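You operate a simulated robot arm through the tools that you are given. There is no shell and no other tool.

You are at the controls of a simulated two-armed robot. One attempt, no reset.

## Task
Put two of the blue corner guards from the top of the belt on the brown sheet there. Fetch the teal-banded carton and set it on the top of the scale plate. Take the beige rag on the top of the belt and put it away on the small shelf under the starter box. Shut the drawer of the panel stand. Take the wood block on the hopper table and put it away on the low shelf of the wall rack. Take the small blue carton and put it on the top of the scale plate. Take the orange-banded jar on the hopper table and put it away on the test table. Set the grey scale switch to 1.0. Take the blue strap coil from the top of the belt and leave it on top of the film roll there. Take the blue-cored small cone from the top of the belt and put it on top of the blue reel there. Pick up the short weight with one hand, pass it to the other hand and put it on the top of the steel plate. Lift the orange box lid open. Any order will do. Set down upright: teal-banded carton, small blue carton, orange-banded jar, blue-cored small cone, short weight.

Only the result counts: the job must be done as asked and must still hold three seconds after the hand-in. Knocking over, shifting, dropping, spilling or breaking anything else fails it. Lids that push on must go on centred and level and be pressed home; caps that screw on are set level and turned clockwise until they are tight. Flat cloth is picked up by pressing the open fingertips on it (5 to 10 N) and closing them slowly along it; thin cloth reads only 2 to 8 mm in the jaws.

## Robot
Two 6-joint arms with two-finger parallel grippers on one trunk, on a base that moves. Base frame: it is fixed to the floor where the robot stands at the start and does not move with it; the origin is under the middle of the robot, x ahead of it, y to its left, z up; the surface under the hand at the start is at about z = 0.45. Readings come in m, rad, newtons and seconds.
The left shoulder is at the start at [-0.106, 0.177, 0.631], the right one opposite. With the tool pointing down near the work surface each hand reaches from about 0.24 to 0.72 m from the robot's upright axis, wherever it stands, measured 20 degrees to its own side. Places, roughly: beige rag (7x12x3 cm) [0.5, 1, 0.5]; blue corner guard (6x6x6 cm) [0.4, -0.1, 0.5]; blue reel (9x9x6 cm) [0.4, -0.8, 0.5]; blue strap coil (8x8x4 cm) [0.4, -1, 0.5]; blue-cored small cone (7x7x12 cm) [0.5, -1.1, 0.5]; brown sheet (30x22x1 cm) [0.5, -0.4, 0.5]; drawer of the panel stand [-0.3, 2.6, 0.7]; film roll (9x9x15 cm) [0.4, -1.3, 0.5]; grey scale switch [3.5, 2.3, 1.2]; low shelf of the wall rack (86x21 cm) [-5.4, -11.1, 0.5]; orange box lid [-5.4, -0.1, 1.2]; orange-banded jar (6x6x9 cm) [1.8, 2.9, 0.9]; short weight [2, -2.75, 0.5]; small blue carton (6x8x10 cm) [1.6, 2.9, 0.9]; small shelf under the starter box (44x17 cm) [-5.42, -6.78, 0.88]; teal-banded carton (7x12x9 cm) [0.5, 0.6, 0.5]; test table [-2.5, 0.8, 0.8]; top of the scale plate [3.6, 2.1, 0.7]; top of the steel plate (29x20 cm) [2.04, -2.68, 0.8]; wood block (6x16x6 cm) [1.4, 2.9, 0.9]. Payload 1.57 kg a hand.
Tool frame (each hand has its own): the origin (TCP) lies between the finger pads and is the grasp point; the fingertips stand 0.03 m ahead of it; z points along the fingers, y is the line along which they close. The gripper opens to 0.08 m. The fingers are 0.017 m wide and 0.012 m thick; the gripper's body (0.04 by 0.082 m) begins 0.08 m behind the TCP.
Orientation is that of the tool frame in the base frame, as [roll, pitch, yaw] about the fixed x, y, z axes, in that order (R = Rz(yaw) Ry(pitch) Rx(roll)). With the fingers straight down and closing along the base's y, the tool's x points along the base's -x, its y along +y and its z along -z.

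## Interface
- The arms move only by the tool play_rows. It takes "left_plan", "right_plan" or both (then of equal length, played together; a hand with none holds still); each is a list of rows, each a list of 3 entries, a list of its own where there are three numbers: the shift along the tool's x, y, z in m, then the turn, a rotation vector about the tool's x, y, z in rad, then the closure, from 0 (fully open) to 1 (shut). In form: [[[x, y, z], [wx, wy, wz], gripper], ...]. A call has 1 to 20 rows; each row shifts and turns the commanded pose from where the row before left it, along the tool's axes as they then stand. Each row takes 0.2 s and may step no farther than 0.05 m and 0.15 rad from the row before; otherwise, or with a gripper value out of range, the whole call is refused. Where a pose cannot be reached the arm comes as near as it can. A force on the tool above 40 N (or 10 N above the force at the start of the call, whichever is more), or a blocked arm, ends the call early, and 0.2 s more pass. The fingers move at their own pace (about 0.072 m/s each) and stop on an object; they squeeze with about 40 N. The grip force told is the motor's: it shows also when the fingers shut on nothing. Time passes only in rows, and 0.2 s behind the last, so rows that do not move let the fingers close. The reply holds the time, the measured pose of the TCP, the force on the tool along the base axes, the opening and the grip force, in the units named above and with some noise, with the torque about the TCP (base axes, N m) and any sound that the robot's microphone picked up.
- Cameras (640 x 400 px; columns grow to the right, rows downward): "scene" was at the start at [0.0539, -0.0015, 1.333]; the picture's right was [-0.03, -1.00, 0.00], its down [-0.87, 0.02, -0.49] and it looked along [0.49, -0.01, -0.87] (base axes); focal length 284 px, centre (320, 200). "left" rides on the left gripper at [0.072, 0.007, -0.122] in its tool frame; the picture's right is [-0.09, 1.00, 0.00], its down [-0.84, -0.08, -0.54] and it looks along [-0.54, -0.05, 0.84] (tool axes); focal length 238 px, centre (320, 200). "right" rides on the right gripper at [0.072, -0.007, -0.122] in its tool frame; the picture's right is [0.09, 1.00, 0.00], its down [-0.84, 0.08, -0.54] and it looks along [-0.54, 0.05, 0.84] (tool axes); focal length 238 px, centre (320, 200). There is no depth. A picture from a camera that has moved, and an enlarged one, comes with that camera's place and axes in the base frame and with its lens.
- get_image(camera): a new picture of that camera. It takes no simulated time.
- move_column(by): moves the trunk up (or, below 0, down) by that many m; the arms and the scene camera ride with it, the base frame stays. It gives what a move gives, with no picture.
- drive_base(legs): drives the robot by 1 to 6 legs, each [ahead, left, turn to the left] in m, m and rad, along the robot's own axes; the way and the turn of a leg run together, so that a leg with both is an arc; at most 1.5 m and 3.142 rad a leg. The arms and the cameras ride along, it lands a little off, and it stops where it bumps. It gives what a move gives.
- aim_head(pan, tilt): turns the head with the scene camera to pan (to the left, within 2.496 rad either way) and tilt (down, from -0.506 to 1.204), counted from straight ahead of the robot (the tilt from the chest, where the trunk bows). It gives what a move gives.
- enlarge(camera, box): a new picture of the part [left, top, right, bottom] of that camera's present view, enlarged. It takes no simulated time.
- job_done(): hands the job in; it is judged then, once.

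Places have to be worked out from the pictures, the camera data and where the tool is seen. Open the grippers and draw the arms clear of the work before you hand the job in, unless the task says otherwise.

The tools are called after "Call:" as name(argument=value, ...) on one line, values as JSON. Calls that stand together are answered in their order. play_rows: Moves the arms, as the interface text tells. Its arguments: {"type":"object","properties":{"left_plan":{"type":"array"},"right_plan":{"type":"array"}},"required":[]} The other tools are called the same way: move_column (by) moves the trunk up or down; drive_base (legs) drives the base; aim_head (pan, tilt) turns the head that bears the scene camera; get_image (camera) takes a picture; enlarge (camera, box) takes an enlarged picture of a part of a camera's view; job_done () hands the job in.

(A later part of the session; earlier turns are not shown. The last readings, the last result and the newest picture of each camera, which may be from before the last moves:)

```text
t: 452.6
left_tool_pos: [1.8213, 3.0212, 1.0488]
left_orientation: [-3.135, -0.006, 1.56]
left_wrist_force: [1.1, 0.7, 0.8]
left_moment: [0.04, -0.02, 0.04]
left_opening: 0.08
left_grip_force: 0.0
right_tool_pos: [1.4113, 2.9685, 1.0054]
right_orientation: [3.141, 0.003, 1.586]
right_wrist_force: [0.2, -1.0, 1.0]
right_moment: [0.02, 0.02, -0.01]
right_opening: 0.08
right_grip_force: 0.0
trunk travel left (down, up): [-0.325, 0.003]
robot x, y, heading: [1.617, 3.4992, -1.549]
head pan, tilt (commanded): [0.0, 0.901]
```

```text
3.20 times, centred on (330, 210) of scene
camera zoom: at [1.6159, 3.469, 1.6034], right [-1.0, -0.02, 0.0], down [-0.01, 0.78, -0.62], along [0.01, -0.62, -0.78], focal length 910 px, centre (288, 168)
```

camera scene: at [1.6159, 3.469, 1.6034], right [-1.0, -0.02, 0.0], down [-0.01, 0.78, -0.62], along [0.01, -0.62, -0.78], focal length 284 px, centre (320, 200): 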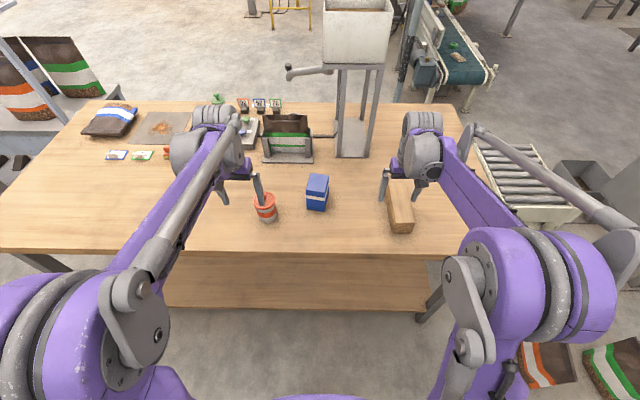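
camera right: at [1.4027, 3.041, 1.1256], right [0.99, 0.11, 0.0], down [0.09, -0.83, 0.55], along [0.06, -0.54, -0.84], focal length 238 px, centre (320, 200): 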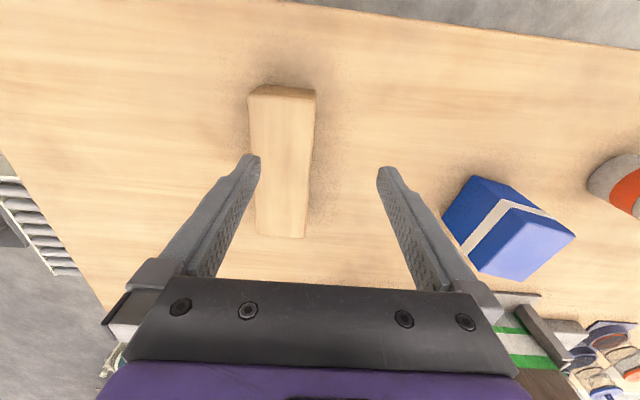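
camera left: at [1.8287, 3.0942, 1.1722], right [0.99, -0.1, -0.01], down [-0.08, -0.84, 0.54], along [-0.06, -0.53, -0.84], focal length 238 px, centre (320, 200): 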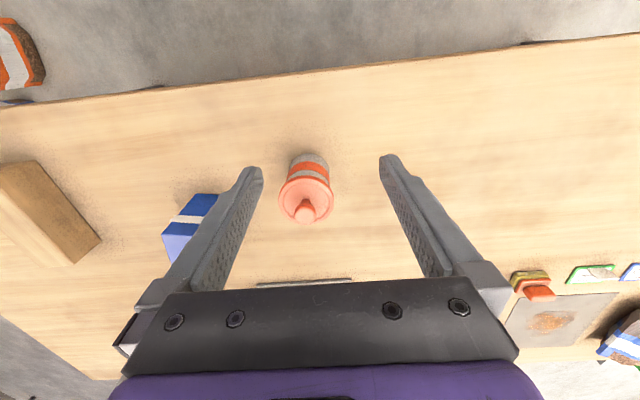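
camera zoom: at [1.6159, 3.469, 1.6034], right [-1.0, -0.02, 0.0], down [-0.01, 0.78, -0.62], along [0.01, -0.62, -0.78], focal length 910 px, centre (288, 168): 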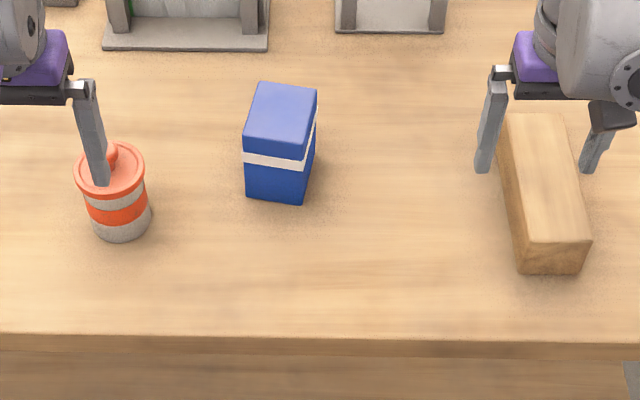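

The carton is turned by about -10° with its short side near x; the jar's lid is wider than its body. I first take the carton with the right hand: move over (1.628, 2.884) and align.

Call:
play_rows(right_plan=[[[-0.0176, 0.0431, -0.006], [0, 0, 0], 0], [[-0.0176, 0.0431, -0.006], [0, 0, 0], 0], [[-0.0176, 0.0431, -0.006], [0, 0, 0], 0], [[-0.0176, 0.0431, -0.006], [0, 0, 0], 0], [[-0.0176, 0.0431, -0.006], [0, 0, 0], 0], [[0, 0, 0], [0, 0, 0.093], 0], [[0, 0, 0], [0, 0, 0.093], 0]])

Call:
get_image(camera="right")

Call:
get_image(camera="scene")

```text
t: 454.2
left_tool_pos: [1.82, 3.0219, 1.0489]
left_orientation: [-3.135, -0.005, 1.56]
left_wrist_force: [0.2, 0.0, -0.5]
left_moment: [-0.03, 0.01, 0.01]
left_opening: 0.0799
left_grip_force: 0.0
right_tool_pos: [1.6287, 2.882, 1.0359]
right_orientation: [-3.14, 0.003, 1.4]
right_wrist_force: [-0.7, 0.3, 0.4]
right_moment: [-0.03, 0.04, 0.0]
right_opening: 0.0798
right_grip_force: 0.1
trunk travel left (down, up): [-0.325, 0.003]
robot x, y, heading: [1.6162, 3.5001, -1.553]
head pan, tilt (commanded): [0.0, 0.901]
```

```text
taken
camera right: at [1.6333, 2.9569, 1.1561], right [1.0, -0.08, 0.0], down [-0.07, -0.84, 0.55], along [-0.04, -0.54, -0.84], focal length 238 px, centre (320, 200)
```

right: 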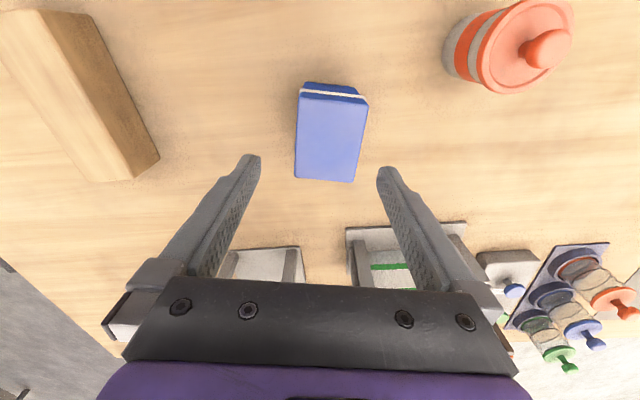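

```text
taken
camera scene: at [1.6162, 3.4694, 1.6034], right [-1.0, -0.02, 0.0], down [-0.01, 0.78, -0.62], along [0.01, -0.62, -0.78], focal length 284 px, centre (320, 200)
```

scene: 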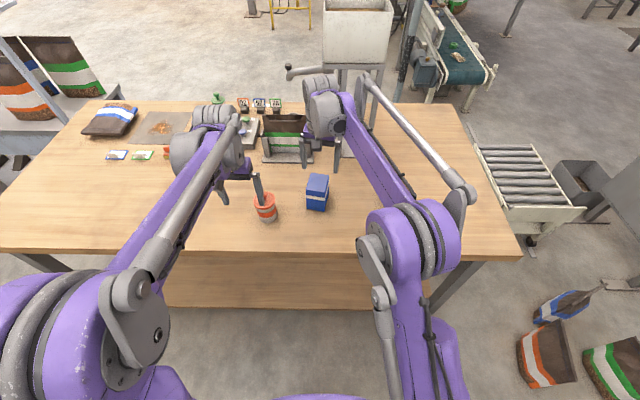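

Aligned within a few mm; I shift 6 mm and descend to grip the carton at z≈0.908.

Call:
play_rows(right_plan=[[[0.006, 0.006, 0.04], [0, 0, 0], 0], [[0, 0, 0.045], [0, 0, 0], 0], [[0, 0, 0.042], [0, 0, 0], 0], [[0, 0, 0], [0, 0, 0], 0], [[0, 0, 0], [0, 0, 0], 0.2], [[0, 0, 0], [0, 0, 0], 0.4], [[0, 0, 0], [0, 0, 0], 0.5], [[0, 0, 0], [0, 0, 0], 0.5]])

Call:
get_image(camera="right")

```text
t: 456.0
left_tool_pos: [1.8209, 3.0223, 1.0492]
left_orientation: [-3.138, -0.005, 1.56]
left_wrist_force: [-0.3, 0.3, -0.1]
left_moment: [-0.01, 0.01, -0.01]
left_opening: 0.08
left_grip_force: 0.1
right_tool_pos: [1.6345, 2.8874, 0.9082]
right_orientation: [3.141, 0.005, 1.4]
right_wrist_force: [0.1, 0.3, -0.6]
right_moment: [-0.01, 0.02, 0.0]
right_opening: 0.0595
right_grip_force: 40.0
trunk travel left (down, up): [-0.325, 0.003]
robot x, y, heading: [1.6158, 3.5012, -1.554]
head pan, tilt (commanded): [0.0, 0.901]
```

```text
taken
camera right: at [1.6393, 2.9616, 1.0282], right [1.0, -0.08, 0.0], down [-0.07, -0.84, 0.55], along [-0.04, -0.54, -0.84], focal length 238 px, centre (320, 200)
```

right: 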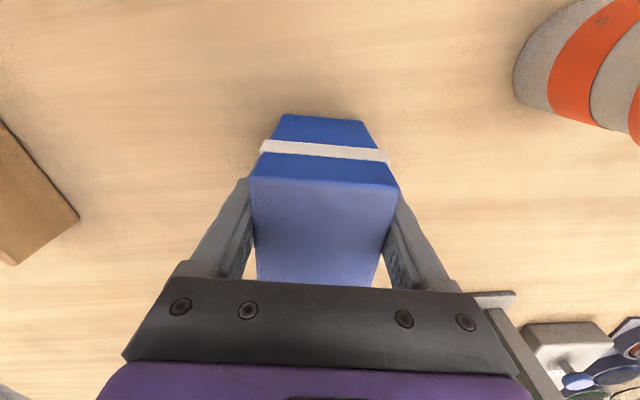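

Gripped at 59.5 mm. I lift the carton and draw it back to the right side.

Call:
play_rows(right_plan=[[[0, 0, -0.02], [0, 0, 0], 0.6], [[0, 0, -0.04], [0, 0, 0], 0.6], [[0, 0, -0.04], [0, 0, 0], 0.6], [[0, 0, -0.03], [0, 0, 0], 0.6], [[0.02, -0.038, 0], [0, 0, 0], 0.6], [[0.02, -0.038, 0], [0, 0, 0], 0.6], [[0.02, -0.038, 0], [0, 0, 0], 0.6], [[0.02, -0.038, 0], [0, 0, 0], 0.6], [[0.02, -0.038, 0], [0, 0, 0], 0.6]])

Call:
get_image(camera="scene")

```text
t: 458.0
left_tool_pos: [1.8216, 3.0231, 1.0505]
left_orientation: [-3.136, -0.004, 1.561]
left_wrist_force: [0.1, 1.0, -0.2]
left_moment: [-0.02, 0.0, -0.05]
left_opening: 0.0802
left_grip_force: 0.1
right_tool_pos: [1.4629, 3.0203, 1.0382]
right_orientation: [3.139, 0.005, 1.4]
right_wrist_force: [-0.8, 0.4, -1.4]
right_moment: [0.01, -0.06, -0.01]
right_opening: 0.0592
right_grip_force: 40.0
trunk travel left (down, up): [-0.325, 0.003]
robot x, y, heading: [1.6149, 3.5006, -1.548]
head pan, tilt (commanded): [0.0, 0.901]
```

```text
taken
camera scene: at [1.615, 3.4705, 1.6034], right [-1.0, -0.02, 0.0], down [-0.01, 0.78, -0.62], along [0.01, -0.62, -0.78], focal length 284 px, centre (320, 200)
```

scene: 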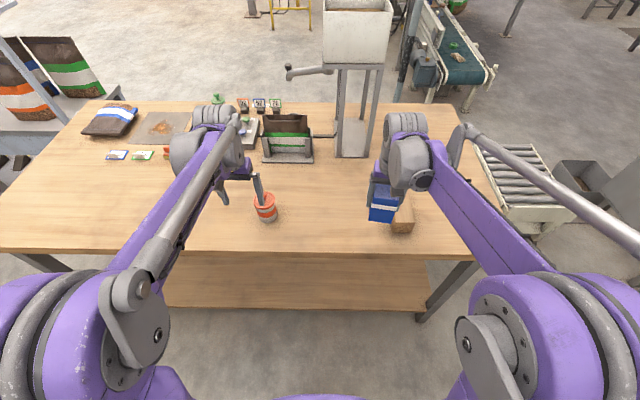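

Carton secured. Now I tilt the left hand to point forward-down 35° so the fingers grip the jar's body under the lid, and bring it above the jar.

Call:
play_rows(left_plan=[[[0, 0, 0], [0, -0.12, 0], 0], [[0, 0, 0], [0, -0.12, 0], 0], [[0, 0, 0], [0, -0.12, 0], 0], [[0, 0, 0], [0, -0.12, 0], 0], [[0, 0, 0], [0, -0.12, 0], 0], [[0, 0, 0], [0, -0.12, 0], 0], [[0, 0, 0], [0, -0.12, 0], 0], [[0, 0, 0], [0, -0.12, 0], 0], [[-0.0019, -0.0128, 0.0463], [0, 0, 0], 0], [[-0.0019, -0.0128, 0.0463], [0, 0, 0], 0]])

Call:
get_image(camera="left")

Call:
enlarge(camera="scene", box=[180, 130, 380, 270])

```text
t: 460.2
left_tool_pos: [1.7939, 2.9437, 1.0001]
left_orientation: [-3.131, 0.956, 1.567]
left_wrist_force: [0.2, 0.0, 0.2]
left_moment: [-0.02, 0.01, -0.01]
left_opening: 0.08
left_grip_force: 0.0
right_tool_pos: [1.4639, 3.0185, 1.0356]
right_orientation: [3.14, 0.003, 1.4]
right_wrist_force: [-0.5, 0.2, -0.5]
right_moment: [0.02, -0.03, 0.01]
right_opening: 0.0595
right_grip_force: 40.0
trunk travel left (down, up): [-0.325, 0.003]
robot x, y, heading: [1.6181, 3.5009, -1.557]
head pan, tilt (commanded): [0.0, 0.901]
```

```text
taken
camera left: at [1.8011, 3.0852, 1.0121], right [1.0, -0.06, 0.07], down [-0.07, -0.04, 1.0], along [-0.06, -1.0, -0.04], focal length 238 px, centre (320, 200)
```

left: 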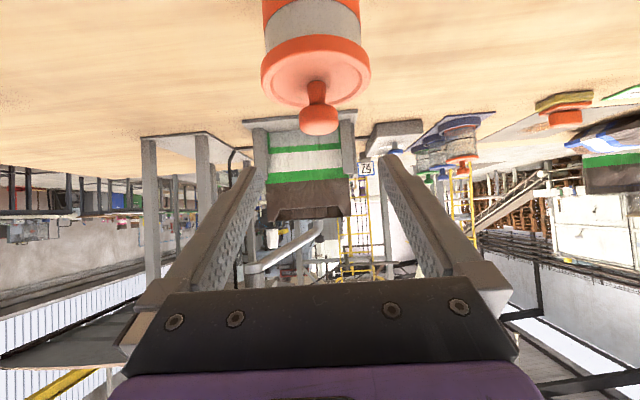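

```text
2.86 times, centred on (280, 200) of scene
camera zoom: at [1.6156, 3.4675, 1.6034], right [-1.0, -0.02, 0.0], down [-0.01, 0.78, -0.62], along [0.01, -0.62, -0.78], focal length 812 px, centre (434, 200)
```

zoom: 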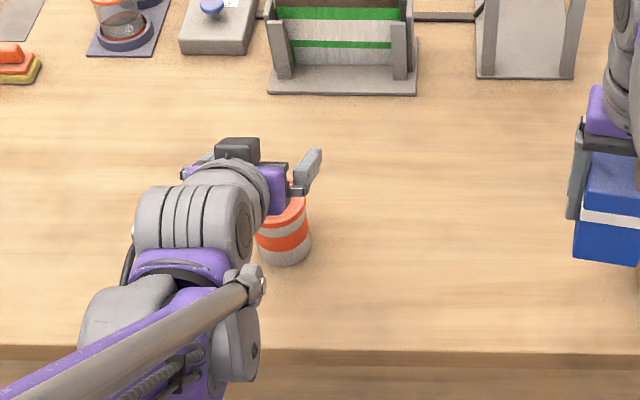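

The jar is centred at about (1.795, 2.947), lid top ≈0.935. I lower the tilted hand around it to z≈0.89.

Call:
play_rows(left_plan=[[[0.0246, 0.001, 0.0172], [0, 0, 0], 0], [[0.0246, 0, 0.0172], [0, 0, 0], 0], [[0.0246, 0, 0.0172], [0, 0, 0], 0], [[0.0164, 0, 0.0115], [0, 0, 0], 0], [[0, 0, 0], [0, 0, 0], 0]])

Call:
get_image(camera="left")

Call:
enlarge(camera="scene", box=[180, 130, 380, 270])

```text
t: 461.4
left_tool_pos: [1.7934, 2.9449, 0.8884]
left_orientation: [-3.131, 0.954, 1.57]
left_wrist_force: [-0.4, 0.0, -1.4]
left_moment: [-0.01, 0.0, -0.01]
left_opening: 0.08
left_grip_force: 0.0
right_tool_pos: [1.4643, 3.0193, 1.0379]
right_orientation: [3.141, 0.005, 1.399]
right_wrist_force: [-0.4, -0.2, -1.1]
right_moment: [0.0, -0.02, 0.0]
right_opening: 0.0596
right_grip_force: 40.0
trunk travel left (down, up): [-0.325, 0.003]
robot x, y, heading: [1.6178, 3.5018, -1.555]
head pan, tilt (commanded): [0.0, 0.901]
```

```text
taken
camera left: at [1.802, 3.0879, 0.901], right [1.0, -0.06, 0.07], down [-0.07, -0.04, 1.0], along [-0.06, -1.0, -0.04], focal length 238 px, centre (320, 200)
```

left: 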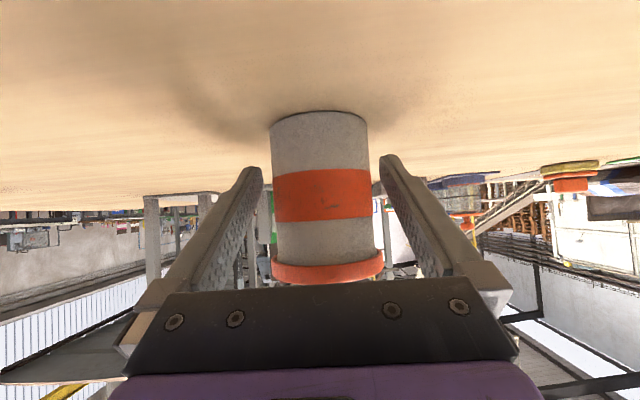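

```text
2.86 times, centred on (280, 200) of scene
camera zoom: at [1.6158, 3.4698, 1.6034], right [-1.0, -0.02, 0.0], down [-0.01, 0.78, -0.62], along [0.01, -0.62, -0.78], focal length 812 px, centre (434, 200)
```

zoom: 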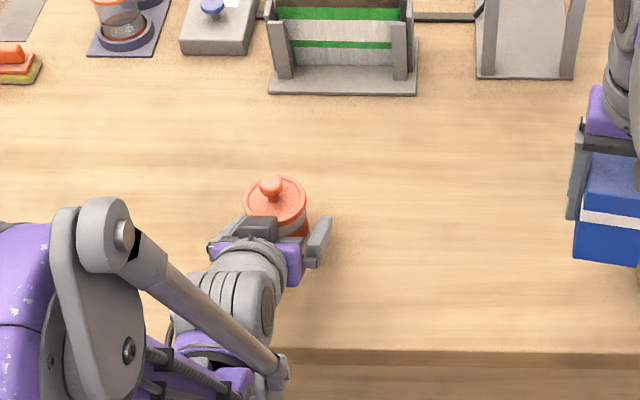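

The jar's body sits centred between the fingers, below the lid. I close the left gripper.

Call:
play_rows(left_plan=[[[0, 0, 0], [0, 0, 0], 0.2], [[0, 0, 0], [0, 0, 0], 0.4], [[0, 0, 0], [0, 0, 0], 0.5], [[0, 0, 0], [0, 0, 0], 0.6], [[0, 0, 0], [0, 0, 0], 0.6]])

Call:
get_image(camera="left")

```text
t: 462.6
left_tool_pos: [1.7951, 2.9446, 0.8888]
left_orientation: [-3.13, 0.955, 1.567]
left_wrist_force: [0.1, -0.8, -0.6]
left_moment: [-0.01, -0.15, 0.04]
left_opening: 0.0584
left_grip_force: 39.9
right_tool_pos: [1.4633, 3.019, 1.0387]
right_orientation: [-3.14, 0.005, 1.4]
right_wrist_force: [-0.4, 0.5, -0.7]
right_moment: [0.03, -0.01, -0.02]
right_opening: 0.0593
right_grip_force: 40.1
trunk travel left (down, up): [-0.325, 0.003]
robot x, y, heading: [1.6165, 3.5027, -1.552]
head pan, tilt (commanded): [0.0, 0.901]
```

```text
taken
camera left: at [1.8022, 3.0875, 0.9011], right [1.0, -0.06, 0.07], down [-0.07, -0.04, 1.0], along [-0.06, -1.0, -0.04], focal length 238 px, centre (320, 200)
```

left: 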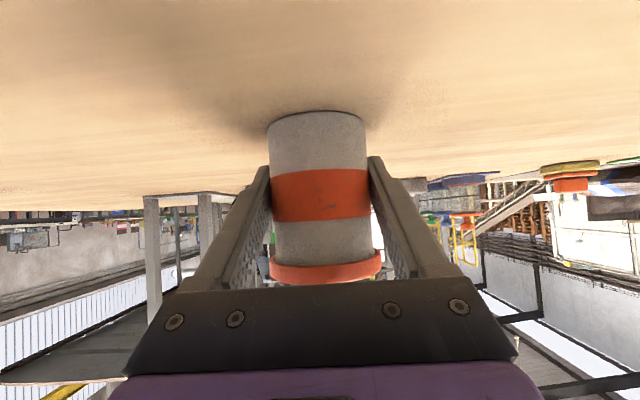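

The jar body is gripped (58 mm). I lift it clear of the table and back away.

Call:
play_rows(left_plan=[[[-0.0164, 0, -0.0115], [0, 0, 0], 0.6], [[-0.0328, 0, -0.023], [0, 0, 0], 0.6], [[-0.0328, 0, -0.023], [0, 0, 0], 0.6], [[-0.0164, 0, -0.0115], [0, 0, 0], 0.6]])

Call:
get_image(camera="left")

Call:
drive_base(legs=[[-0.6, 0, 0]])

Call:
get_image(camera="scene")

```text
t: 463.6
left_tool_pos: [1.7945, 2.9444, 1.009]
left_orientation: [-3.13, 0.956, 1.569]
left_wrist_force: [0.2, -0.1, -3.5]
left_moment: [-0.01, 0.0, -0.02]
left_opening: 0.0584
left_grip_force: 40.0
right_tool_pos: [1.465, 3.019, 1.0376]
right_orientation: [3.141, 0.004, 1.401]
right_wrist_force: [-0.5, -0.4, -0.7]
right_moment: [0.04, 0.01, 0.0]
right_opening: 0.0596
right_grip_force: 40.2
trunk travel left (down, up): [-0.325, 0.003]
robot x, y, heading: [1.6146, 3.5001, -1.551]
head pan, tilt (commanded): [0.0, 0.901]
```

```text
taken
camera left: at [1.8033, 3.087, 1.0217], right [1.0, -0.06, 0.07], down [-0.07, -0.04, 1.0], along [-0.06, -1.0, -0.05], focal length 238 px, centre (320, 200)
```

left: 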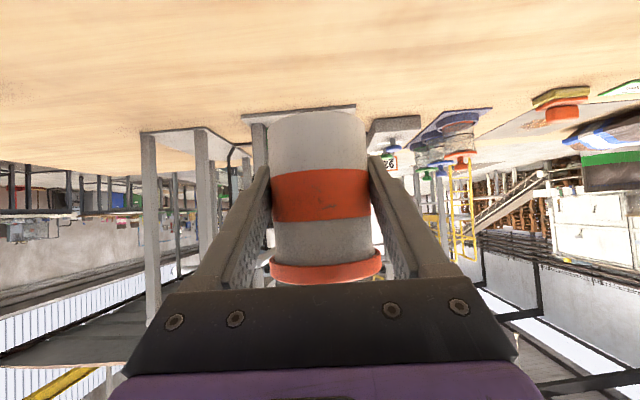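

```text
t: 466.9
left_tool_pos: [1.7823, 3.5397, 1.009]
left_orientation: [-3.13, 0.954, 1.56]
left_wrist_force: [0.2, 1.1, -3.8]
left_moment: [0.03, 0.01, 0.02]
left_opening: 0.0583
left_grip_force: 39.7
right_tool_pos: [1.4518, 3.6173, 1.0369]
right_orientation: [3.141, 0.004, 1.394]
right_wrist_force: [-0.5, 0.2, -1.0]
right_moment: [0.0, -0.06, 0.02]
right_opening: 0.0596
right_grip_force: 40.2
trunk travel left (down, up): [-0.325, 0.003]
robot x, y, heading: [1.609, 4.096, -1.56]
head pan, tilt (commanded): [0.0, 0.901]
```

```text
taken
camera scene: at [1.6072, 4.0658, 1.6035], right [-1.0, -0.01, 0.0], down [-0.01, 0.78, -0.62], along [0.01, -0.62, -0.78], focal length 284 px, centre (320, 200)
```

scene: 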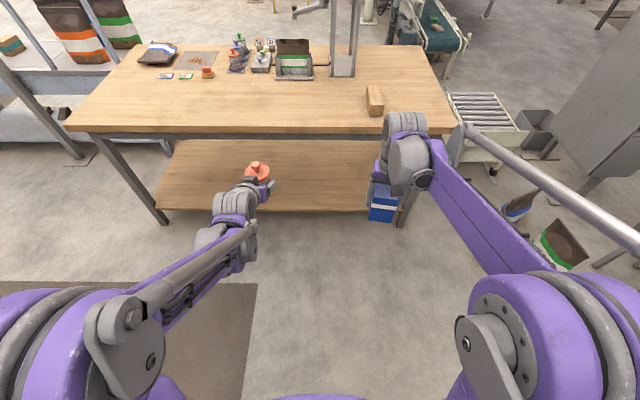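

Both items are secure. I turn west and drive back along the corridor behind table 2.

Call:
drive_base(legs=[[0, 0, -1.575], [1.45, -0.08, 0], [1.45, 0, 0], [1.4, 0, 0]])

Call:
aim_head(pan=0.9, tilt=0.4)

Call:
get_image(camera="scene")

```text
t: 491.4
left_tool_pos: [-3.244, 3.9, 1.0075]
left_orientation: [-3.131, 0.954, 0.0]
left_wrist_force: [0.9, 0.5, -5.2]
left_moment: [-0.03, -0.03, -0.01]
left_opening: 0.0578
left_grip_force: 39.4
right_tool_pos: [-3.169, 4.2331, 1.0384]
right_orientation: [-3.141, 0.004, -0.167]
right_wrist_force: [-0.4, 0.5, -1.0]
right_moment: [-0.01, 0.01, 0.01]
right_opening: 0.0595
right_grip_force: 39.5
trunk travel left (down, up): [-0.325, 0.003]
robot x, y, heading: [-2.6896, 4.085, -3.118]
head pan, tilt (commanded): [0.0, 0.901]
```

```text
t: 492.6
left_tool_pos: [-3.2442, 3.9012, 1.008]
left_orientation: [-3.131, 0.955, 0.001]
left_wrist_force: [0.0, -0.4, -4.6]
left_moment: [-0.01, -0.03, -0.01]
left_opening: 0.0578
left_grip_force: 40.4
right_tool_pos: [-3.1701, 4.2326, 1.0356]
right_orientation: [3.141, 0.004, -0.167]
right_wrist_force: [-0.6, 0.1, -0.4]
right_moment: [0.01, 0.02, 0.03]
right_opening: 0.0596
right_grip_force: 39.9
trunk travel left (down, up): [-0.325, 0.003]
robot x, y, heading: [-2.6861, 4.0796, -3.124]
head pan, tilt (commanded): [0.901, 0.4]
```

```text
taken
camera scene: at [-2.7022, 4.0089, 1.6463], right [-0.8, 0.61, 0.0], down [0.24, 0.31, -0.92], along [-0.56, -0.73, -0.39], focal length 284 px, centre (320, 200)
```

scene: 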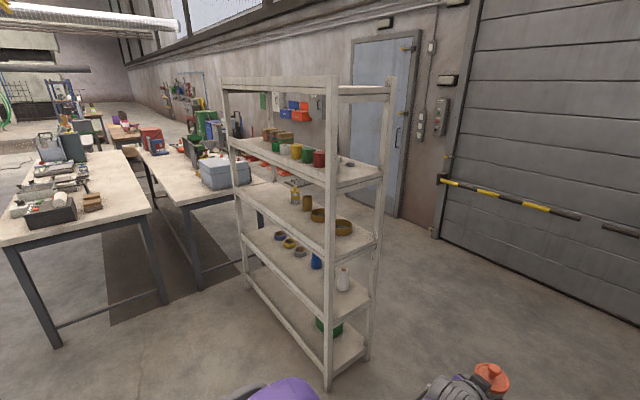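

The test table's north edge is at y≈1.845, with free space near its north-west corner. I drive south between rack and table to reach it.

Call:
drive_base(legs=[[0.1, 0, 0], [0, 0, 1.555], [1.1, 0, 0]])

Call:
aim_head(pan=0.1, tilt=0.6)

Call:
get_image(camera="scene")

```text
t: 502.7
left_tool_pos: [-2.6062, 2.4241, 1.0089]
left_orientation: [-3.131, 0.953, 1.556]
left_wrist_force: [-0.5, 0.6, -3.9]
left_moment: [0.02, 0.04, 0.0]
left_opening: 0.0573
left_grip_force: 40.0
right_tool_pos: [-2.9373, 2.5041, 1.0369]
right_orientation: [-3.141, 0.004, 1.388]
right_wrist_force: [0.1, 0.1, -1.0]
right_moment: [0.01, -0.01, -0.01]
right_opening: 0.0594
right_grip_force: 40.5
trunk travel left (down, up): [-0.325, 0.003]
robot x, y, heading: [-2.777, 2.9837, -1.564]
head pan, tilt (commanded): [0.901, 0.4]
```

```text
t: 503.9
left_tool_pos: [-2.6081, 2.4248, 1.0081]
left_orientation: [-3.132, 0.953, 1.557]
left_wrist_force: [0.5, 0.2, -4.5]
left_moment: [0.02, -0.02, -0.05]
left_opening: 0.0575
left_grip_force: 40.6
right_tool_pos: [-2.9371, 2.5021, 1.0376]
right_orientation: [-3.14, 0.004, 1.388]
right_wrist_force: [0.7, -0.8, -0.6]
right_moment: [0.02, -0.04, -0.02]
right_opening: 0.0596
right_grip_force: 40.2
trunk travel left (down, up): [-0.325, 0.003]
robot x, y, heading: [-2.7801, 2.9824, -1.565]
head pan, tilt (commanded): [0.099, 0.6]
```

```text
taken
camera scene: at [-2.7711, 2.9389, 1.6282], right [-0.99, -0.11, 0.0], down [-0.06, 0.56, -0.83], along [0.09, -0.82, -0.57], focal length 284 px, centre (320, 200)
```

scene: 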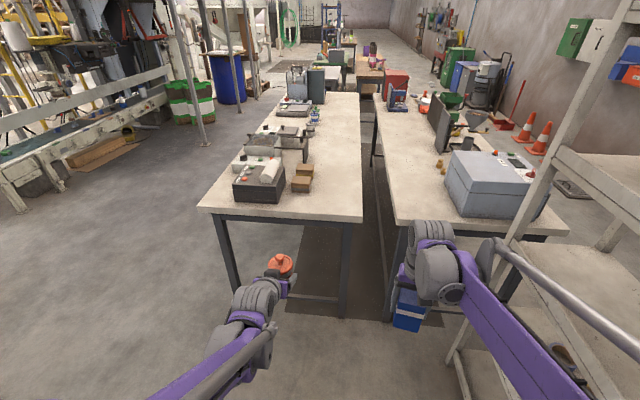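

Call:
get_image(camera="left")

Call:
enlarge(camera="scene", box=[190, 90, 390, 250])

```text
taken
camera left: at [-2.5975, 2.5669, 1.0212], right [0.99, -0.08, 0.07], down [-0.07, -0.04, 1.0], along [-0.07, -1.0, -0.05], focal length 238 px, centre (320, 200)
```

left: 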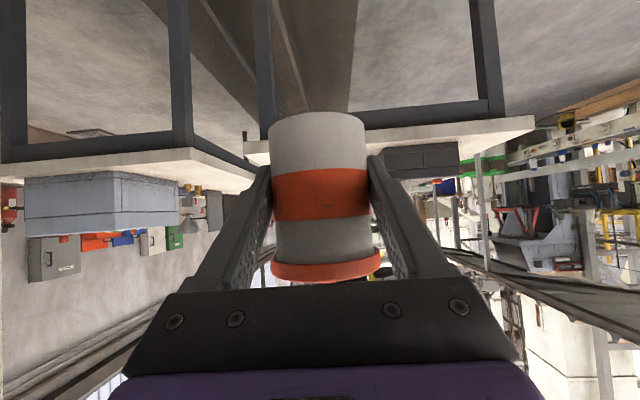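

```text
2.50 times, centred on (290, 170) of scene
camera zoom: at [-2.7711, 2.9389, 1.6282], right [-0.99, -0.11, 0.0], down [-0.06, 0.56, -0.83], along [0.09, -0.82, -0.57], focal length 711 px, centre (395, 275)
```

zoom: 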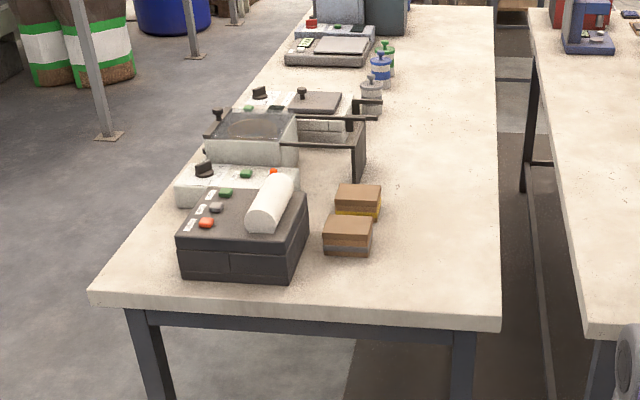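

The jar is unchanged in the grip. A free spot is at about (-2.70, 1.67). I drive 0.70 m closer.

Call:
drive_base(legs=[[0.7, 0, 0]])

Call:
play_rows(left_plan=[[[0, -0.03, 0], [0, 0, 0], 0.6], [[0, -0.03, 0], [0, 0, 0], 0.6], [[0, -0.02, 0], [0, 0, 0], 0.6], [[0.0246, 0, 0.0172], [0, 0, 0], 0.6], [[0.0246, 0, 0.0172], [0, 0, 0], 0.6]])

Call:
get_image(camera="left")

Call:
get_image(camera="scene")

```text
t: 507.7
left_tool_pos: [-2.6072, 1.7259, 1.0099]
left_orientation: [-3.132, 0.954, 1.552]
left_wrist_force: [-0.5, -0.1, -4.4]
left_moment: [0.03, -0.01, 0.02]
left_opening: 0.0572
left_grip_force: 40.1
right_tool_pos: [-2.9376, 1.8075, 1.0366]
right_orientation: [-3.141, 0.004, 1.383]
right_wrist_force: [0.3, 0.1, -1.2]
right_moment: [-0.03, 0.0, 0.02]
right_opening: 0.0594
right_grip_force: 40.7
trunk travel left (down, up): [-0.325, 0.003]
robot x, y, heading: [-2.777, 2.2875, -1.574]
head pan, tilt (commanded): [0.099, 0.6]
```

```text
t: 508.9
left_tool_pos: [-2.6891, 1.7295, 0.9489]
left_orientation: [-3.131, 0.953, 1.552]
left_wrist_force: [0.2, -0.5, -3.9]
left_moment: [0.03, -0.01, -0.02]
left_opening: 0.0571
left_grip_force: 40.3
right_tool_pos: [-2.9365, 1.8066, 1.0365]
right_orientation: [3.142, 0.005, 1.383]
right_wrist_force: [-0.3, 0.9, -1.1]
right_moment: [0.0, -0.02, -0.01]
right_opening: 0.0596
right_grip_force: 39.6
trunk travel left (down, up): [-0.325, 0.003]
robot x, y, heading: [-2.781, 2.2877, -1.571]
head pan, tilt (commanded): [0.099, 0.6]
```

```text
taken
camera left: at [-2.679, 1.8713, 0.9613], right [0.99, -0.08, 0.07], down [-0.07, -0.04, 1.0], along [-0.08, -1.0, -0.05], focal length 238 px, centre (320, 200)
```

left: 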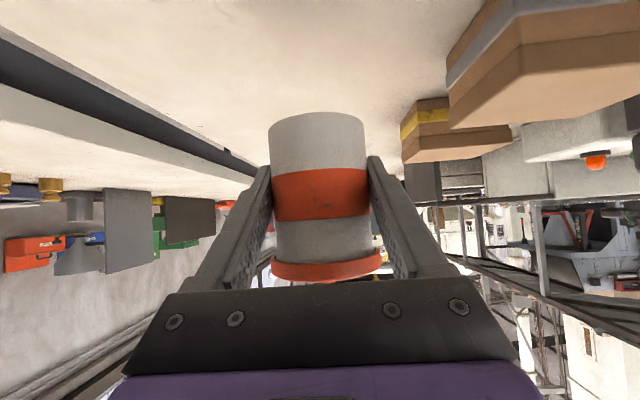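

```text
taken
camera scene: at [-2.7694, 2.2409, 1.6281], right [-0.99, -0.1, 0.0], down [-0.06, 0.56, -0.82], along [0.08, -0.82, -0.57], focal length 284 px, centre (320, 200)
```

scene: 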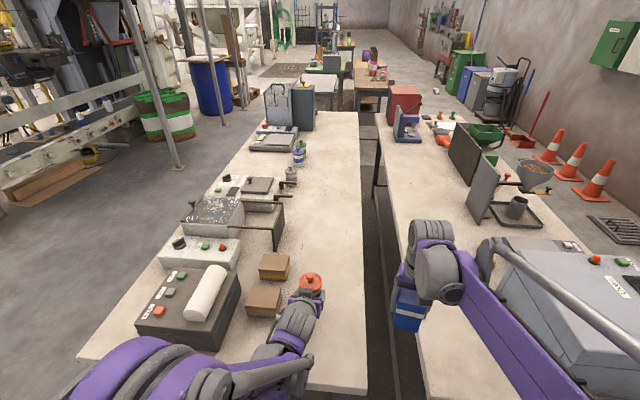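

The jar is above a clear spot ~11 cm inside the table edge. I lower it to near the surface.

Call:
play_rows(left_plan=[[[0.0246, 0, 0.0172], [0, 0, 0], 0.6], [[0.0246, 0, 0.0172], [0, 0, 0], 0.6], [[0.0164, 0, 0.0115], [0, 0, 0], 0.6], [[0, 0, 0], [0, 0, 0], 0.6]])

Call:
get_image(camera="left")

```text
t: 509.8
left_tool_pos: [-2.6909, 1.7316, 0.8738]
left_orientation: [-3.136, 0.97, 1.542]
left_wrist_force: [0.7, 2.4, 28.6]
left_moment: [-0.22, -0.36, 0.07]
left_opening: 0.0567
left_grip_force: 30.3
right_tool_pos: [-2.9393, 1.8102, 1.0387]
right_orientation: [3.139, 0.009, 1.383]
right_wrist_force: [0.2, 0.8, -2.0]
right_moment: [0.01, 0.01, -0.02]
right_opening: 0.0597
right_grip_force: 39.5
trunk travel left (down, up): [-0.325, 0.003]
robot x, y, heading: [-2.7786, 2.2897, -1.569]
head pan, tilt (commanded): [0.099, 0.6]
stopped in row 4 (left hand): the force on the tool passed its limit at 53 N (the readings are from after the stop); the commanded pose is now the measured one
```

```text
taken
camera left: at [-2.6793, 1.8732, 0.8844], right [0.99, -0.08, 0.07], down [-0.07, -0.02, 1.0], along [-0.08, -1.0, -0.03], focal length 238 px, centre (320, 200)
```

left: 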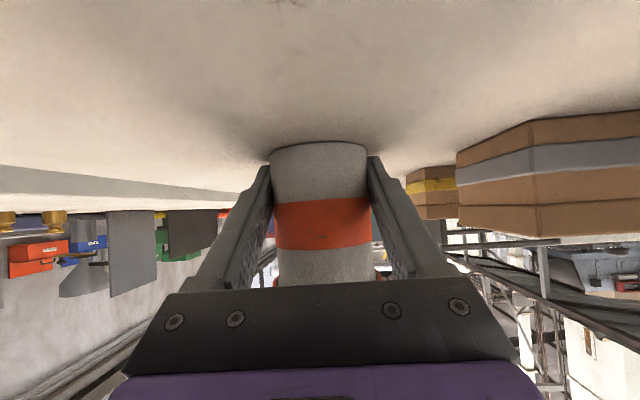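

The table is higher (~0.855) than assumed; the jar is firmly on it. I ease up 2 mm, check, then release.

Call:
play_rows(left_plan=[[[-0.0016, 0, -0.0011], [0, 0, 0], 0.6], [[0, 0, 0], [0, 0, 0], 0.6]])

Call:
get_image(camera="left")

```text
t: 510.4
left_tool_pos: [-2.6893, 1.7308, 0.874]
left_orientation: [-3.135, 0.966, 1.547]
left_wrist_force: [-0.4, 3.6, 21.0]
left_moment: [-0.67, -0.34, -0.03]
left_opening: 0.0564
left_grip_force: 40.1
right_tool_pos: [-2.9387, 1.8104, 1.0373]
right_orientation: [3.139, 0.005, 1.382]
right_wrist_force: [0.4, 1.2, -1.2]
right_moment: [0.03, 0.01, 0.03]
right_opening: 0.0594
right_grip_force: 40.0
trunk travel left (down, up): [-0.325, 0.003]
robot x, y, heading: [-2.7772, 2.2892, -1.57]
head pan, tilt (commanded): [0.099, 0.6]
```

```text
taken
camera left: at [-2.6794, 1.873, 0.8853], right [0.99, -0.08, 0.07], down [-0.07, -0.03, 1.0], along [-0.08, -1.0, -0.03], focal length 238 px, centre (320, 200)
```

left: 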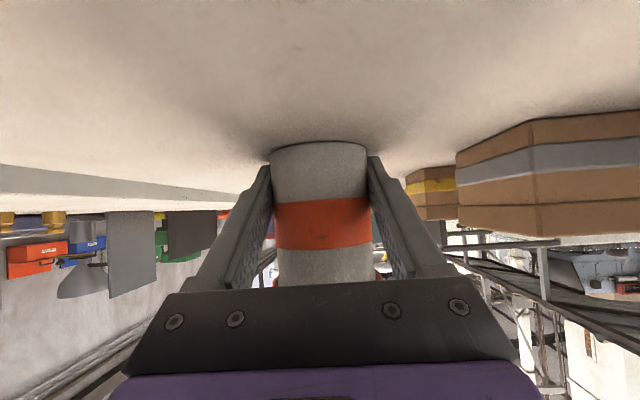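

Call:
play_rows(left_plan=[[[-0.0016, 0, -0.0011], [0, 0, 0], 0.6], [[0, 0, 0], [0, 0, 0], 0.6]])

```text
t: 511.0
left_tool_pos: [-2.6905, 1.7306, 0.8739]
left_orientation: [-3.134, 0.961, 1.545]
left_wrist_force: [-0.8, 1.6, 2.6]
left_moment: [-0.13, 0.04, 0.0]
left_opening: 0.0566
left_grip_force: 39.7
right_tool_pos: [-2.9375, 1.809, 1.0381]
right_orientation: [-3.141, 0.004, 1.382]
right_wrist_force: [0.4, -0.9, -1.0]
right_moment: [0.02, -0.01, 0.01]
right_opening: 0.0597
right_grip_force: 40.2
trunk travel left (down, up): [-0.325, 0.003]
robot x, y, heading: [-2.7756, 2.2837, -1.575]
head pan, tilt (commanded): [0.099, 0.6]
```

Load is now near neutral. I open fully and rise straight up.

Call:
play_rows(left_plan=[[[0, 0, 0], [0, 0, 0], 0.2], [[0, 0, 0], [0, 0, 0], 0.0], [[0, 0, 0], [0, 0, 0], 0.0], [[-0.0164, 0, -0.0115], [0, 0, 0], 0.0], [[-0.0328, 0, -0.023], [0, 0, 0], 0.0], [[-0.0328, 0, -0.023], [0, 0, 0], 0.0], [[-0.0328, 0, -0.023], [0, 0, 0], 0.0]])

Call:
get_image(camera="left")

Call:
get_image(camera="scene")

```text
t: 512.6
left_tool_pos: [-2.6891, 1.7294, 1.0171]
left_orientation: [-3.133, 0.964, 1.546]
left_wrist_force: [0.1, -0.6, 0.4]
left_moment: [0.0, 0.02, -0.06]
left_opening: 0.08
left_grip_force: 0.1
right_tool_pos: [-2.938, 1.808, 1.0368]
right_orientation: [3.141, 0.005, 1.383]
right_wrist_force: [0.2, 0.3, -0.7]
right_moment: [0.01, 0.02, 0.01]
right_opening: 0.0594
right_grip_force: 39.4
trunk travel left (down, up): [-0.325, 0.003]
robot x, y, heading: [-2.7738, 2.2858, -1.573]
head pan, tilt (commanded): [0.099, 0.6]
```

```text
taken
camera left: at [-2.6783, 1.8722, 1.0271], right [0.99, -0.08, 0.07], down [-0.07, -0.03, 1.0], along [-0.08, -1.0, -0.04], focal length 238 px, centre (320, 200)
```

left: 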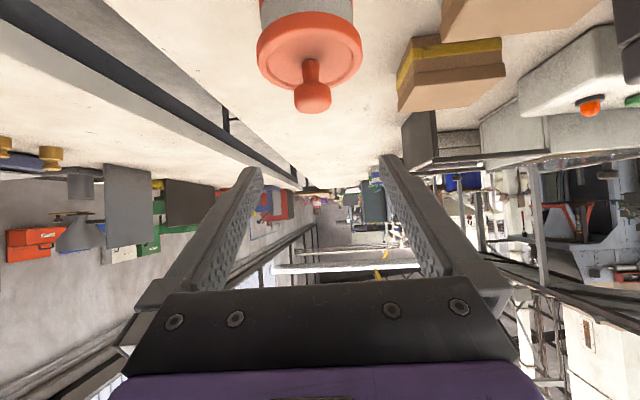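

```text
taken
camera scene: at [-2.7692, 2.2432, 1.6282], right [-0.99, -0.1, 0.0], down [-0.06, 0.56, -0.83], along [0.08, -0.82, -0.56], focal length 284 px, centre (320, 200)
```

scene: 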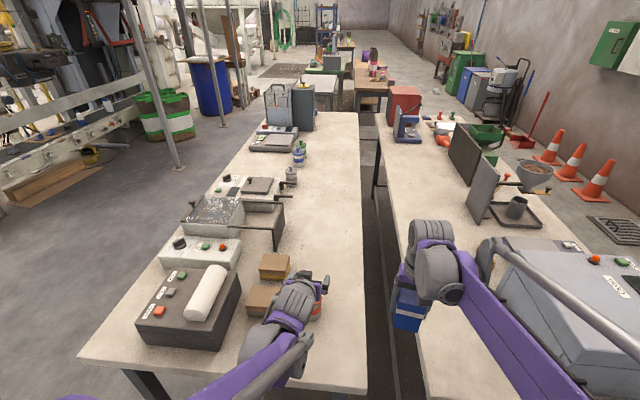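

The jar stands upright on the test table. I'll fetch the wood block with the left hand now (carton stays in the right): back out north, then east again behind table 2.

Call:
drive_base(legs=[[-0.9, 0, 0], [-0.92, 0, 0], [0, 0, 1.573]])

Call:
play_rows(left_plan=[[[0, 0, 0], [0, 0.12, 0], 0], [[0, 0, 0], [0, 0.12, 0], 0], [[0, 0, 0], [0, 0.12, 0], 0], [[0, 0, 0], [0, 0.12, 0], 0], [[0, 0, 0], [0, 0.12, 0], 0], [[0, 0, 0], [0, 0.12, 0], 0], [[0, 0, 0], [0, 0.12, 0], 0], [[0, 0, 0], [0, 0.12, 0], 0]])

Call:
drive_base(legs=[[1.45, 0, 0], [1.45, 0, 0], [1.38, 0, 0]])

```text
t: 525.6
left_tool_pos: [-2.2126, 4.192, 1.0133]
left_orientation: [-3.133, 0.962, 3.107]
left_wrist_force: [-0.1, -0.1, -0.4]
left_moment: [0.0, -0.03, 0.01]
left_opening: 0.08
left_grip_force: 0.0
right_tool_pos: [-2.2934, 3.9433, 1.038]
right_orientation: [3.141, 0.002, 2.943]
right_wrist_force: [-0.9, -0.5, -0.8]
right_moment: [-0.03, 0.04, 0.0]
right_opening: 0.0597
right_grip_force: 39.7
trunk travel left (down, up): [-0.325, 0.003]
robot x, y, heading: [-2.7726, 4.108, -0.013]
head pan, tilt (commanded): [0.099, 0.6]
```

```text
t: 527.4
left_tool_pos: [-2.212, 4.1912, 1.015]
left_orientation: [-3.138, -0.001, 3.101]
left_wrist_force: [0.3, 0.1, -0.3]
left_moment: [-0.01, 0.04, 0.01]
left_opening: 0.08
left_grip_force: 0.1
right_tool_pos: [-2.2929, 3.9433, 1.0377]
right_orientation: [3.14, 0.004, 2.943]
right_wrist_force: [-0.7, 0.1, -1.3]
right_moment: [-0.04, 0.0, -0.01]
right_opening: 0.0594
right_grip_force: 40.3
trunk travel left (down, up): [-0.325, 0.003]
robot x, y, heading: [-2.7688, 4.1093, -0.007]
head pan, tilt (commanded): [0.099, 0.6]
```

```text
t: 547.8
left_tool_pos: [2.0482, 4.255, 1.0151]
left_orientation: [-3.136, 0.001, 3.125]
left_wrist_force: [0.8, 0.7, 0.0]
left_moment: [-0.03, -0.02, 0.03]
left_opening: 0.0799
left_grip_force: 0.1
right_tool_pos: [1.9736, 4.0048, 1.0368]
right_orientation: [3.14, 0.002, 2.968]
right_wrist_force: [0.6, -0.4, -1.4]
right_moment: [0.02, -0.01, 0.02]
right_opening: 0.0594
right_grip_force: 40.1
trunk travel left (down, up): [-0.325, 0.003]
robot x, y, heading: [1.4929, 4.16, 0.017]
head pan, tilt (commanded): [0.099, 0.6]
```

Call:
drive_base(legs=[[-0.25, 0, 0], [0, 0, -1.588], [0.62, 0, 0]])

Call:
aim_head(pan=0.0, tilt=0.9)

Call:
get_image(camera="scene")

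Call:
get_image(camera="left")

```text
t: 556.5
left_tool_pos: [1.3357, 2.9803, 1.0153]
left_orientation: [-3.135, 0.001, 1.544]
left_wrist_force: [0.6, 0.5, 0.1]
left_moment: [-0.01, 0.0, 0.04]
left_opening: 0.0798
left_grip_force: 0.0
right_tool_pos: [1.0853, 3.0573, 1.0372]
right_orientation: [-3.14, 0.003, 1.385]
right_wrist_force: [0.4, -0.4, -1.4]
right_moment: [-0.01, -0.02, -0.04]
right_opening: 0.0594
right_grip_force: 40.0
trunk travel left (down, up): [-0.325, 0.003]
robot x, y, heading: [1.2489, 3.5348, -1.57]
head pan, tilt (commanded): [0.099, 0.6]
```

```text
t: 557.3
left_tool_pos: [1.3365, 2.9802, 1.0144]
left_orientation: [-3.136, 0.003, 1.543]
left_wrist_force: [-1.6, -0.2, 0.0]
left_moment: [0.01, 0.0, 0.01]
left_opening: 0.0801
left_grip_force: 0.0
right_tool_pos: [1.0854, 3.0576, 1.0379]
right_orientation: [3.141, 0.002, 1.384]
right_wrist_force: [-0.2, 0.1, -0.9]
right_moment: [0.04, -0.03, 0.04]
right_opening: 0.0594
right_grip_force: 39.2
trunk travel left (down, up): [-0.325, 0.003]
robot x, y, heading: [1.2473, 3.5357, -1.57]
head pan, tilt (commanded): [0.0, 0.901]
```

```text
taken
camera scene: at [1.2446, 3.5048, 1.6034], right [-1.0, 0.0, 0.0], down [0.0, 0.78, -0.62], along [0.0, -0.62, -0.78], focal length 284 px, centre (320, 200)
```

scene: 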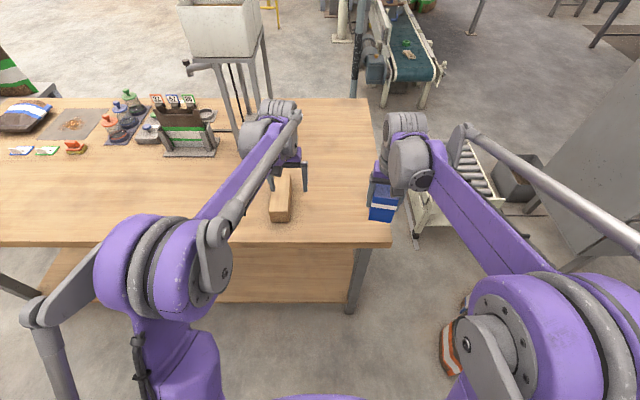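

```text
taken
camera left: at [1.3441, 3.0532, 1.1378], right [0.99, -0.12, 0.0], down [-0.1, -0.83, 0.54], along [-0.07, -0.54, -0.84], focal length 238 px, centre (320, 200)
```

left: 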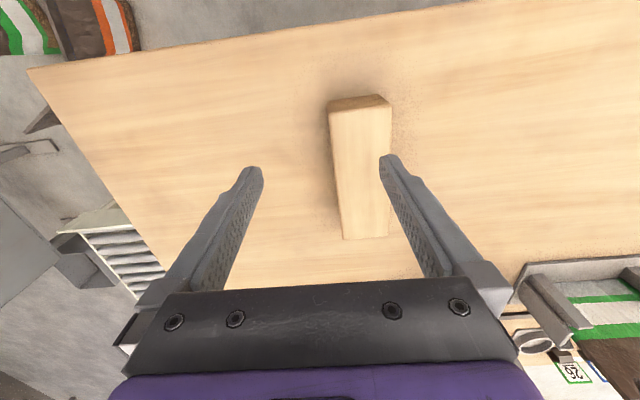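

The block spans x 1.345–1.401, y 2.847–3.003. I align the left hand over its middle and descend.

Call:
play_rows(left_plan=[[[-0.027, 0.019, 0], [0, 0, -0.014], 0], [[-0.027, 0.019, 0], [0, 0, -0.014], 0], [[0, 0, 0.04], [0, 0, 0], 0], [[0, 0, 0], [0, 0, 0], 0]])

Call:
get_image(camera="left")

```text
t: 558.3
left_tool_pos: [1.3716, 2.9252, 0.9729]
left_orientation: [-3.136, 0.002, 1.571]
left_wrist_force: [-0.6, -0.5, -0.3]
left_moment: [0.0, 0.01, 0.03]
left_opening: 0.08
left_grip_force: 0.0
right_tool_pos: [1.087, 3.0574, 1.0373]
right_orientation: [3.141, 0.002, 1.386]
right_wrist_force: [-0.9, 0.2, -0.3]
right_moment: [0.03, 0.0, -0.01]
right_opening: 0.0595
right_grip_force: 40.5
trunk travel left (down, up): [-0.325, 0.003]
robot x, y, heading: [1.2427, 3.5368, -1.565]
head pan, tilt (commanded): [0.0, 0.901]
```

```text
taken
camera left: at [1.3786, 2.9981, 1.0968], right [1.0, -0.09, 0.0], down [-0.07, -0.84, 0.54], along [-0.05, -0.54, -0.84], focal length 238 px, centre (320, 200)
```

left: 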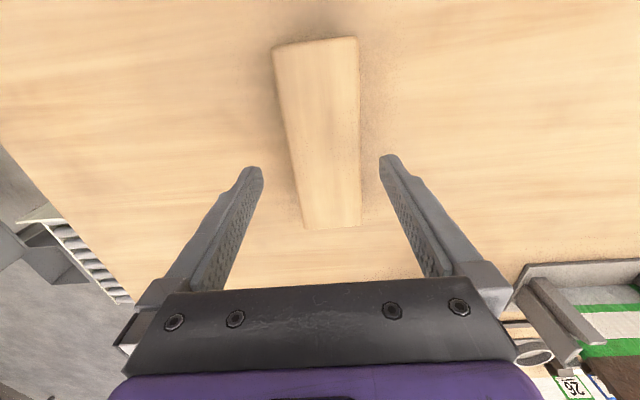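

Call:
play_rows(left_plan=[[[0, 0.005, 0.03], [0, 0, 0], 0], [[0, 0, 0.03], [0, 0, 0], 0], [[0, 0, 0.016], [0, 0, 0], 0], [[0, 0, 0], [0, 0, 0], 0], [[0, 0, 0], [0, 0, 0], 0.2], [[0, 0, 0], [0, 0, 0], 0.4], [[0, 0, 0], [0, 0, 0], 0.6], [[0, 0, 0], [0, 0, 0], 0.6]])

Call:
get_image(camera="left")

```text
t: 560.1
left_tool_pos: [1.3765, 2.925, 0.8998]
left_orientation: [-3.135, 0.0, 1.57]
left_wrist_force: [-0.2, 0.6, -0.3]
left_moment: [-0.04, -0.02, 0.05]
left_opening: 0.0595
left_grip_force: 39.8
right_tool_pos: [1.0861, 3.057, 1.0368]
right_orientation: [-3.141, 0.005, 1.386]
right_wrist_force: [0.4, -0.1, -0.3]
right_moment: [-0.01, 0.01, 0.01]
right_opening: 0.0595
right_grip_force: 39.9
trunk travel left (down, up): [-0.325, 0.003]
robot x, y, heading: [1.2439, 3.5347, -1.566]
head pan, tilt (commanded): [0.0, 0.901]
```

```text
taken
camera left: at [1.3833, 2.9981, 1.0211], right [1.0, -0.09, 0.0], down [-0.07, -0.84, 0.54], along [-0.05, -0.54, -0.84], focal length 238 px, centre (320, 200)
```

left: 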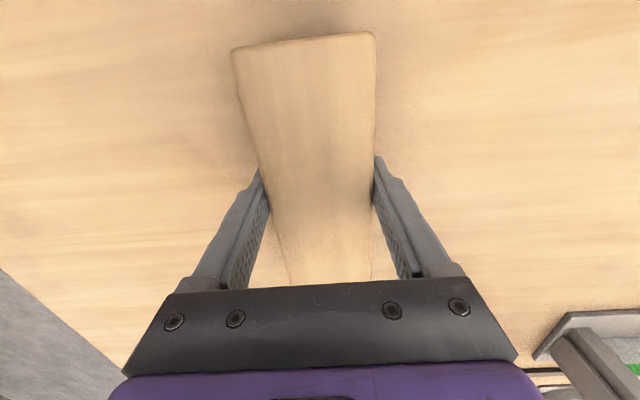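

Gripped. I lift the block and head back west with both items.

Call:
play_rows(left_plan=[[[0, 0, -0.03], [0, 0, 0], 0.6], [[0, 0, -0.04], [0, 0, 0], 0.6], [[0, 0, -0.04], [0, 0, 0], 0.6], [[0.02, 0, -0.03], [0, 0, 0], 0.6], [[0.02, 0, 0], [0, 0, 0], 0.6]])

Call:
drive_base(legs=[[-0.6, 0, 0], [0, 0, -1.575], [1.45, -0.02, 0], [1.4, 0, 0], [1.15, 0, 0]])

```text
t: 561.3
left_tool_pos: [1.3777, 2.9659, 1.0395]
left_orientation: [-3.136, 0.002, 1.572]
left_wrist_force: [0.7, -0.1, -1.6]
left_moment: [0.02, -0.01, -0.02]
left_opening: 0.0595
left_grip_force: 40.2
right_tool_pos: [1.0856, 3.0584, 1.036]
right_orientation: [3.142, 0.003, 1.385]
right_wrist_force: [-1.4, -0.2, -1.3]
right_moment: [0.01, 0.01, 0.03]
right_opening: 0.0596
right_grip_force: 40.6
trunk travel left (down, up): [-0.325, 0.003]
robot x, y, heading: [1.2479, 3.5353, -1.568]
head pan, tilt (commanded): [0.0, 0.901]
```

```text
t: 587.3
left_tool_pos: [-3.319, 3.9036, 1.0385]
left_orientation: [-3.136, 0.002, 0.032]
left_wrist_force: [0.3, 0.3, -2.8]
left_moment: [0.01, -0.04, 0.0]
left_opening: 0.0595
left_grip_force: 39.9
right_tool_pos: [-3.235, 4.1967, 1.0375]
right_orientation: [3.141, 0.003, -0.153]
right_wrist_force: [0.7, 0.7, -0.7]
right_moment: [-0.02, 0.0, -0.07]
right_opening: 0.0592
right_grip_force: 39.7
trunk travel left (down, up): [-0.325, 0.003]
robot x, y, heading: [-2.7469, 4.0529, -3.107]
head pan, tilt (commanded): [0.0, 0.901]
```

Call:
drive_base(legs=[[0.04, 0, 0], [0, 0, 1.536], [1.45, 0, 0]])

Call:
aim_head(pan=0.3, tilt=0.7)

Call:
get_image(camera="scene")

```text
t: 598.8
left_tool_pos: [-2.6322, 2.0337, 1.0391]
left_orientation: [-3.137, 0.002, 1.585]
left_wrist_force: [0.2, 0.2, -1.9]
left_moment: [0.01, -0.01, 0.02]
left_opening: 0.0598
left_grip_force: 40.4
right_tool_pos: [-2.9258, 2.1221, 1.037]
right_orientation: [3.14, 0.004, 1.399]
right_wrist_force: [0.6, 0.2, -0.5]
right_moment: [-0.02, 0.02, 0.0]
right_opening: 0.0594
right_grip_force: 39.9
trunk travel left (down, up): [-0.325, 0.003]
robot x, y, heading: [-2.7702, 2.6045, -1.554]
head pan, tilt (commanded): [0.0, 0.901]
```

```text
t: 599.6
left_tool_pos: [-2.6334, 2.0347, 1.0404]
left_orientation: [-3.138, 0.001, 1.582]
left_wrist_force: [-1.0, 0.0, -1.4]
left_moment: [0.01, 0.02, 0.03]
left_opening: 0.0598
left_grip_force: 39.5
right_tool_pos: [-2.9249, 2.121, 1.0371]
right_orientation: [-3.141, 0.003, 1.398]
right_wrist_force: [-0.3, 0.2, 0.5]
right_moment: [0.0, -0.03, 0.0]
right_opening: 0.0595
right_grip_force: 40.1
trunk travel left (down, up): [-0.325, 0.003]
robot x, y, heading: [-2.7739, 2.6012, -1.553]
head pan, tilt (commanded): [0.3, 0.7]
```

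```text
taken
camera scene: at [-2.7475, 2.5663, 1.6195], right [-0.95, -0.31, 0.0], down [-0.2, 0.61, -0.76], along [0.24, -0.73, -0.64], focal length 284 px, centre (320, 200)
```

scene: 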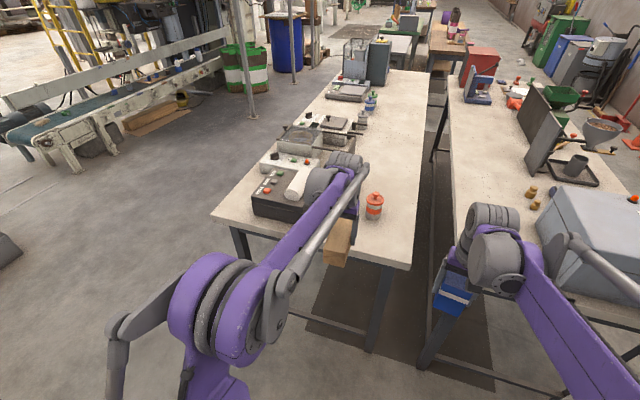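

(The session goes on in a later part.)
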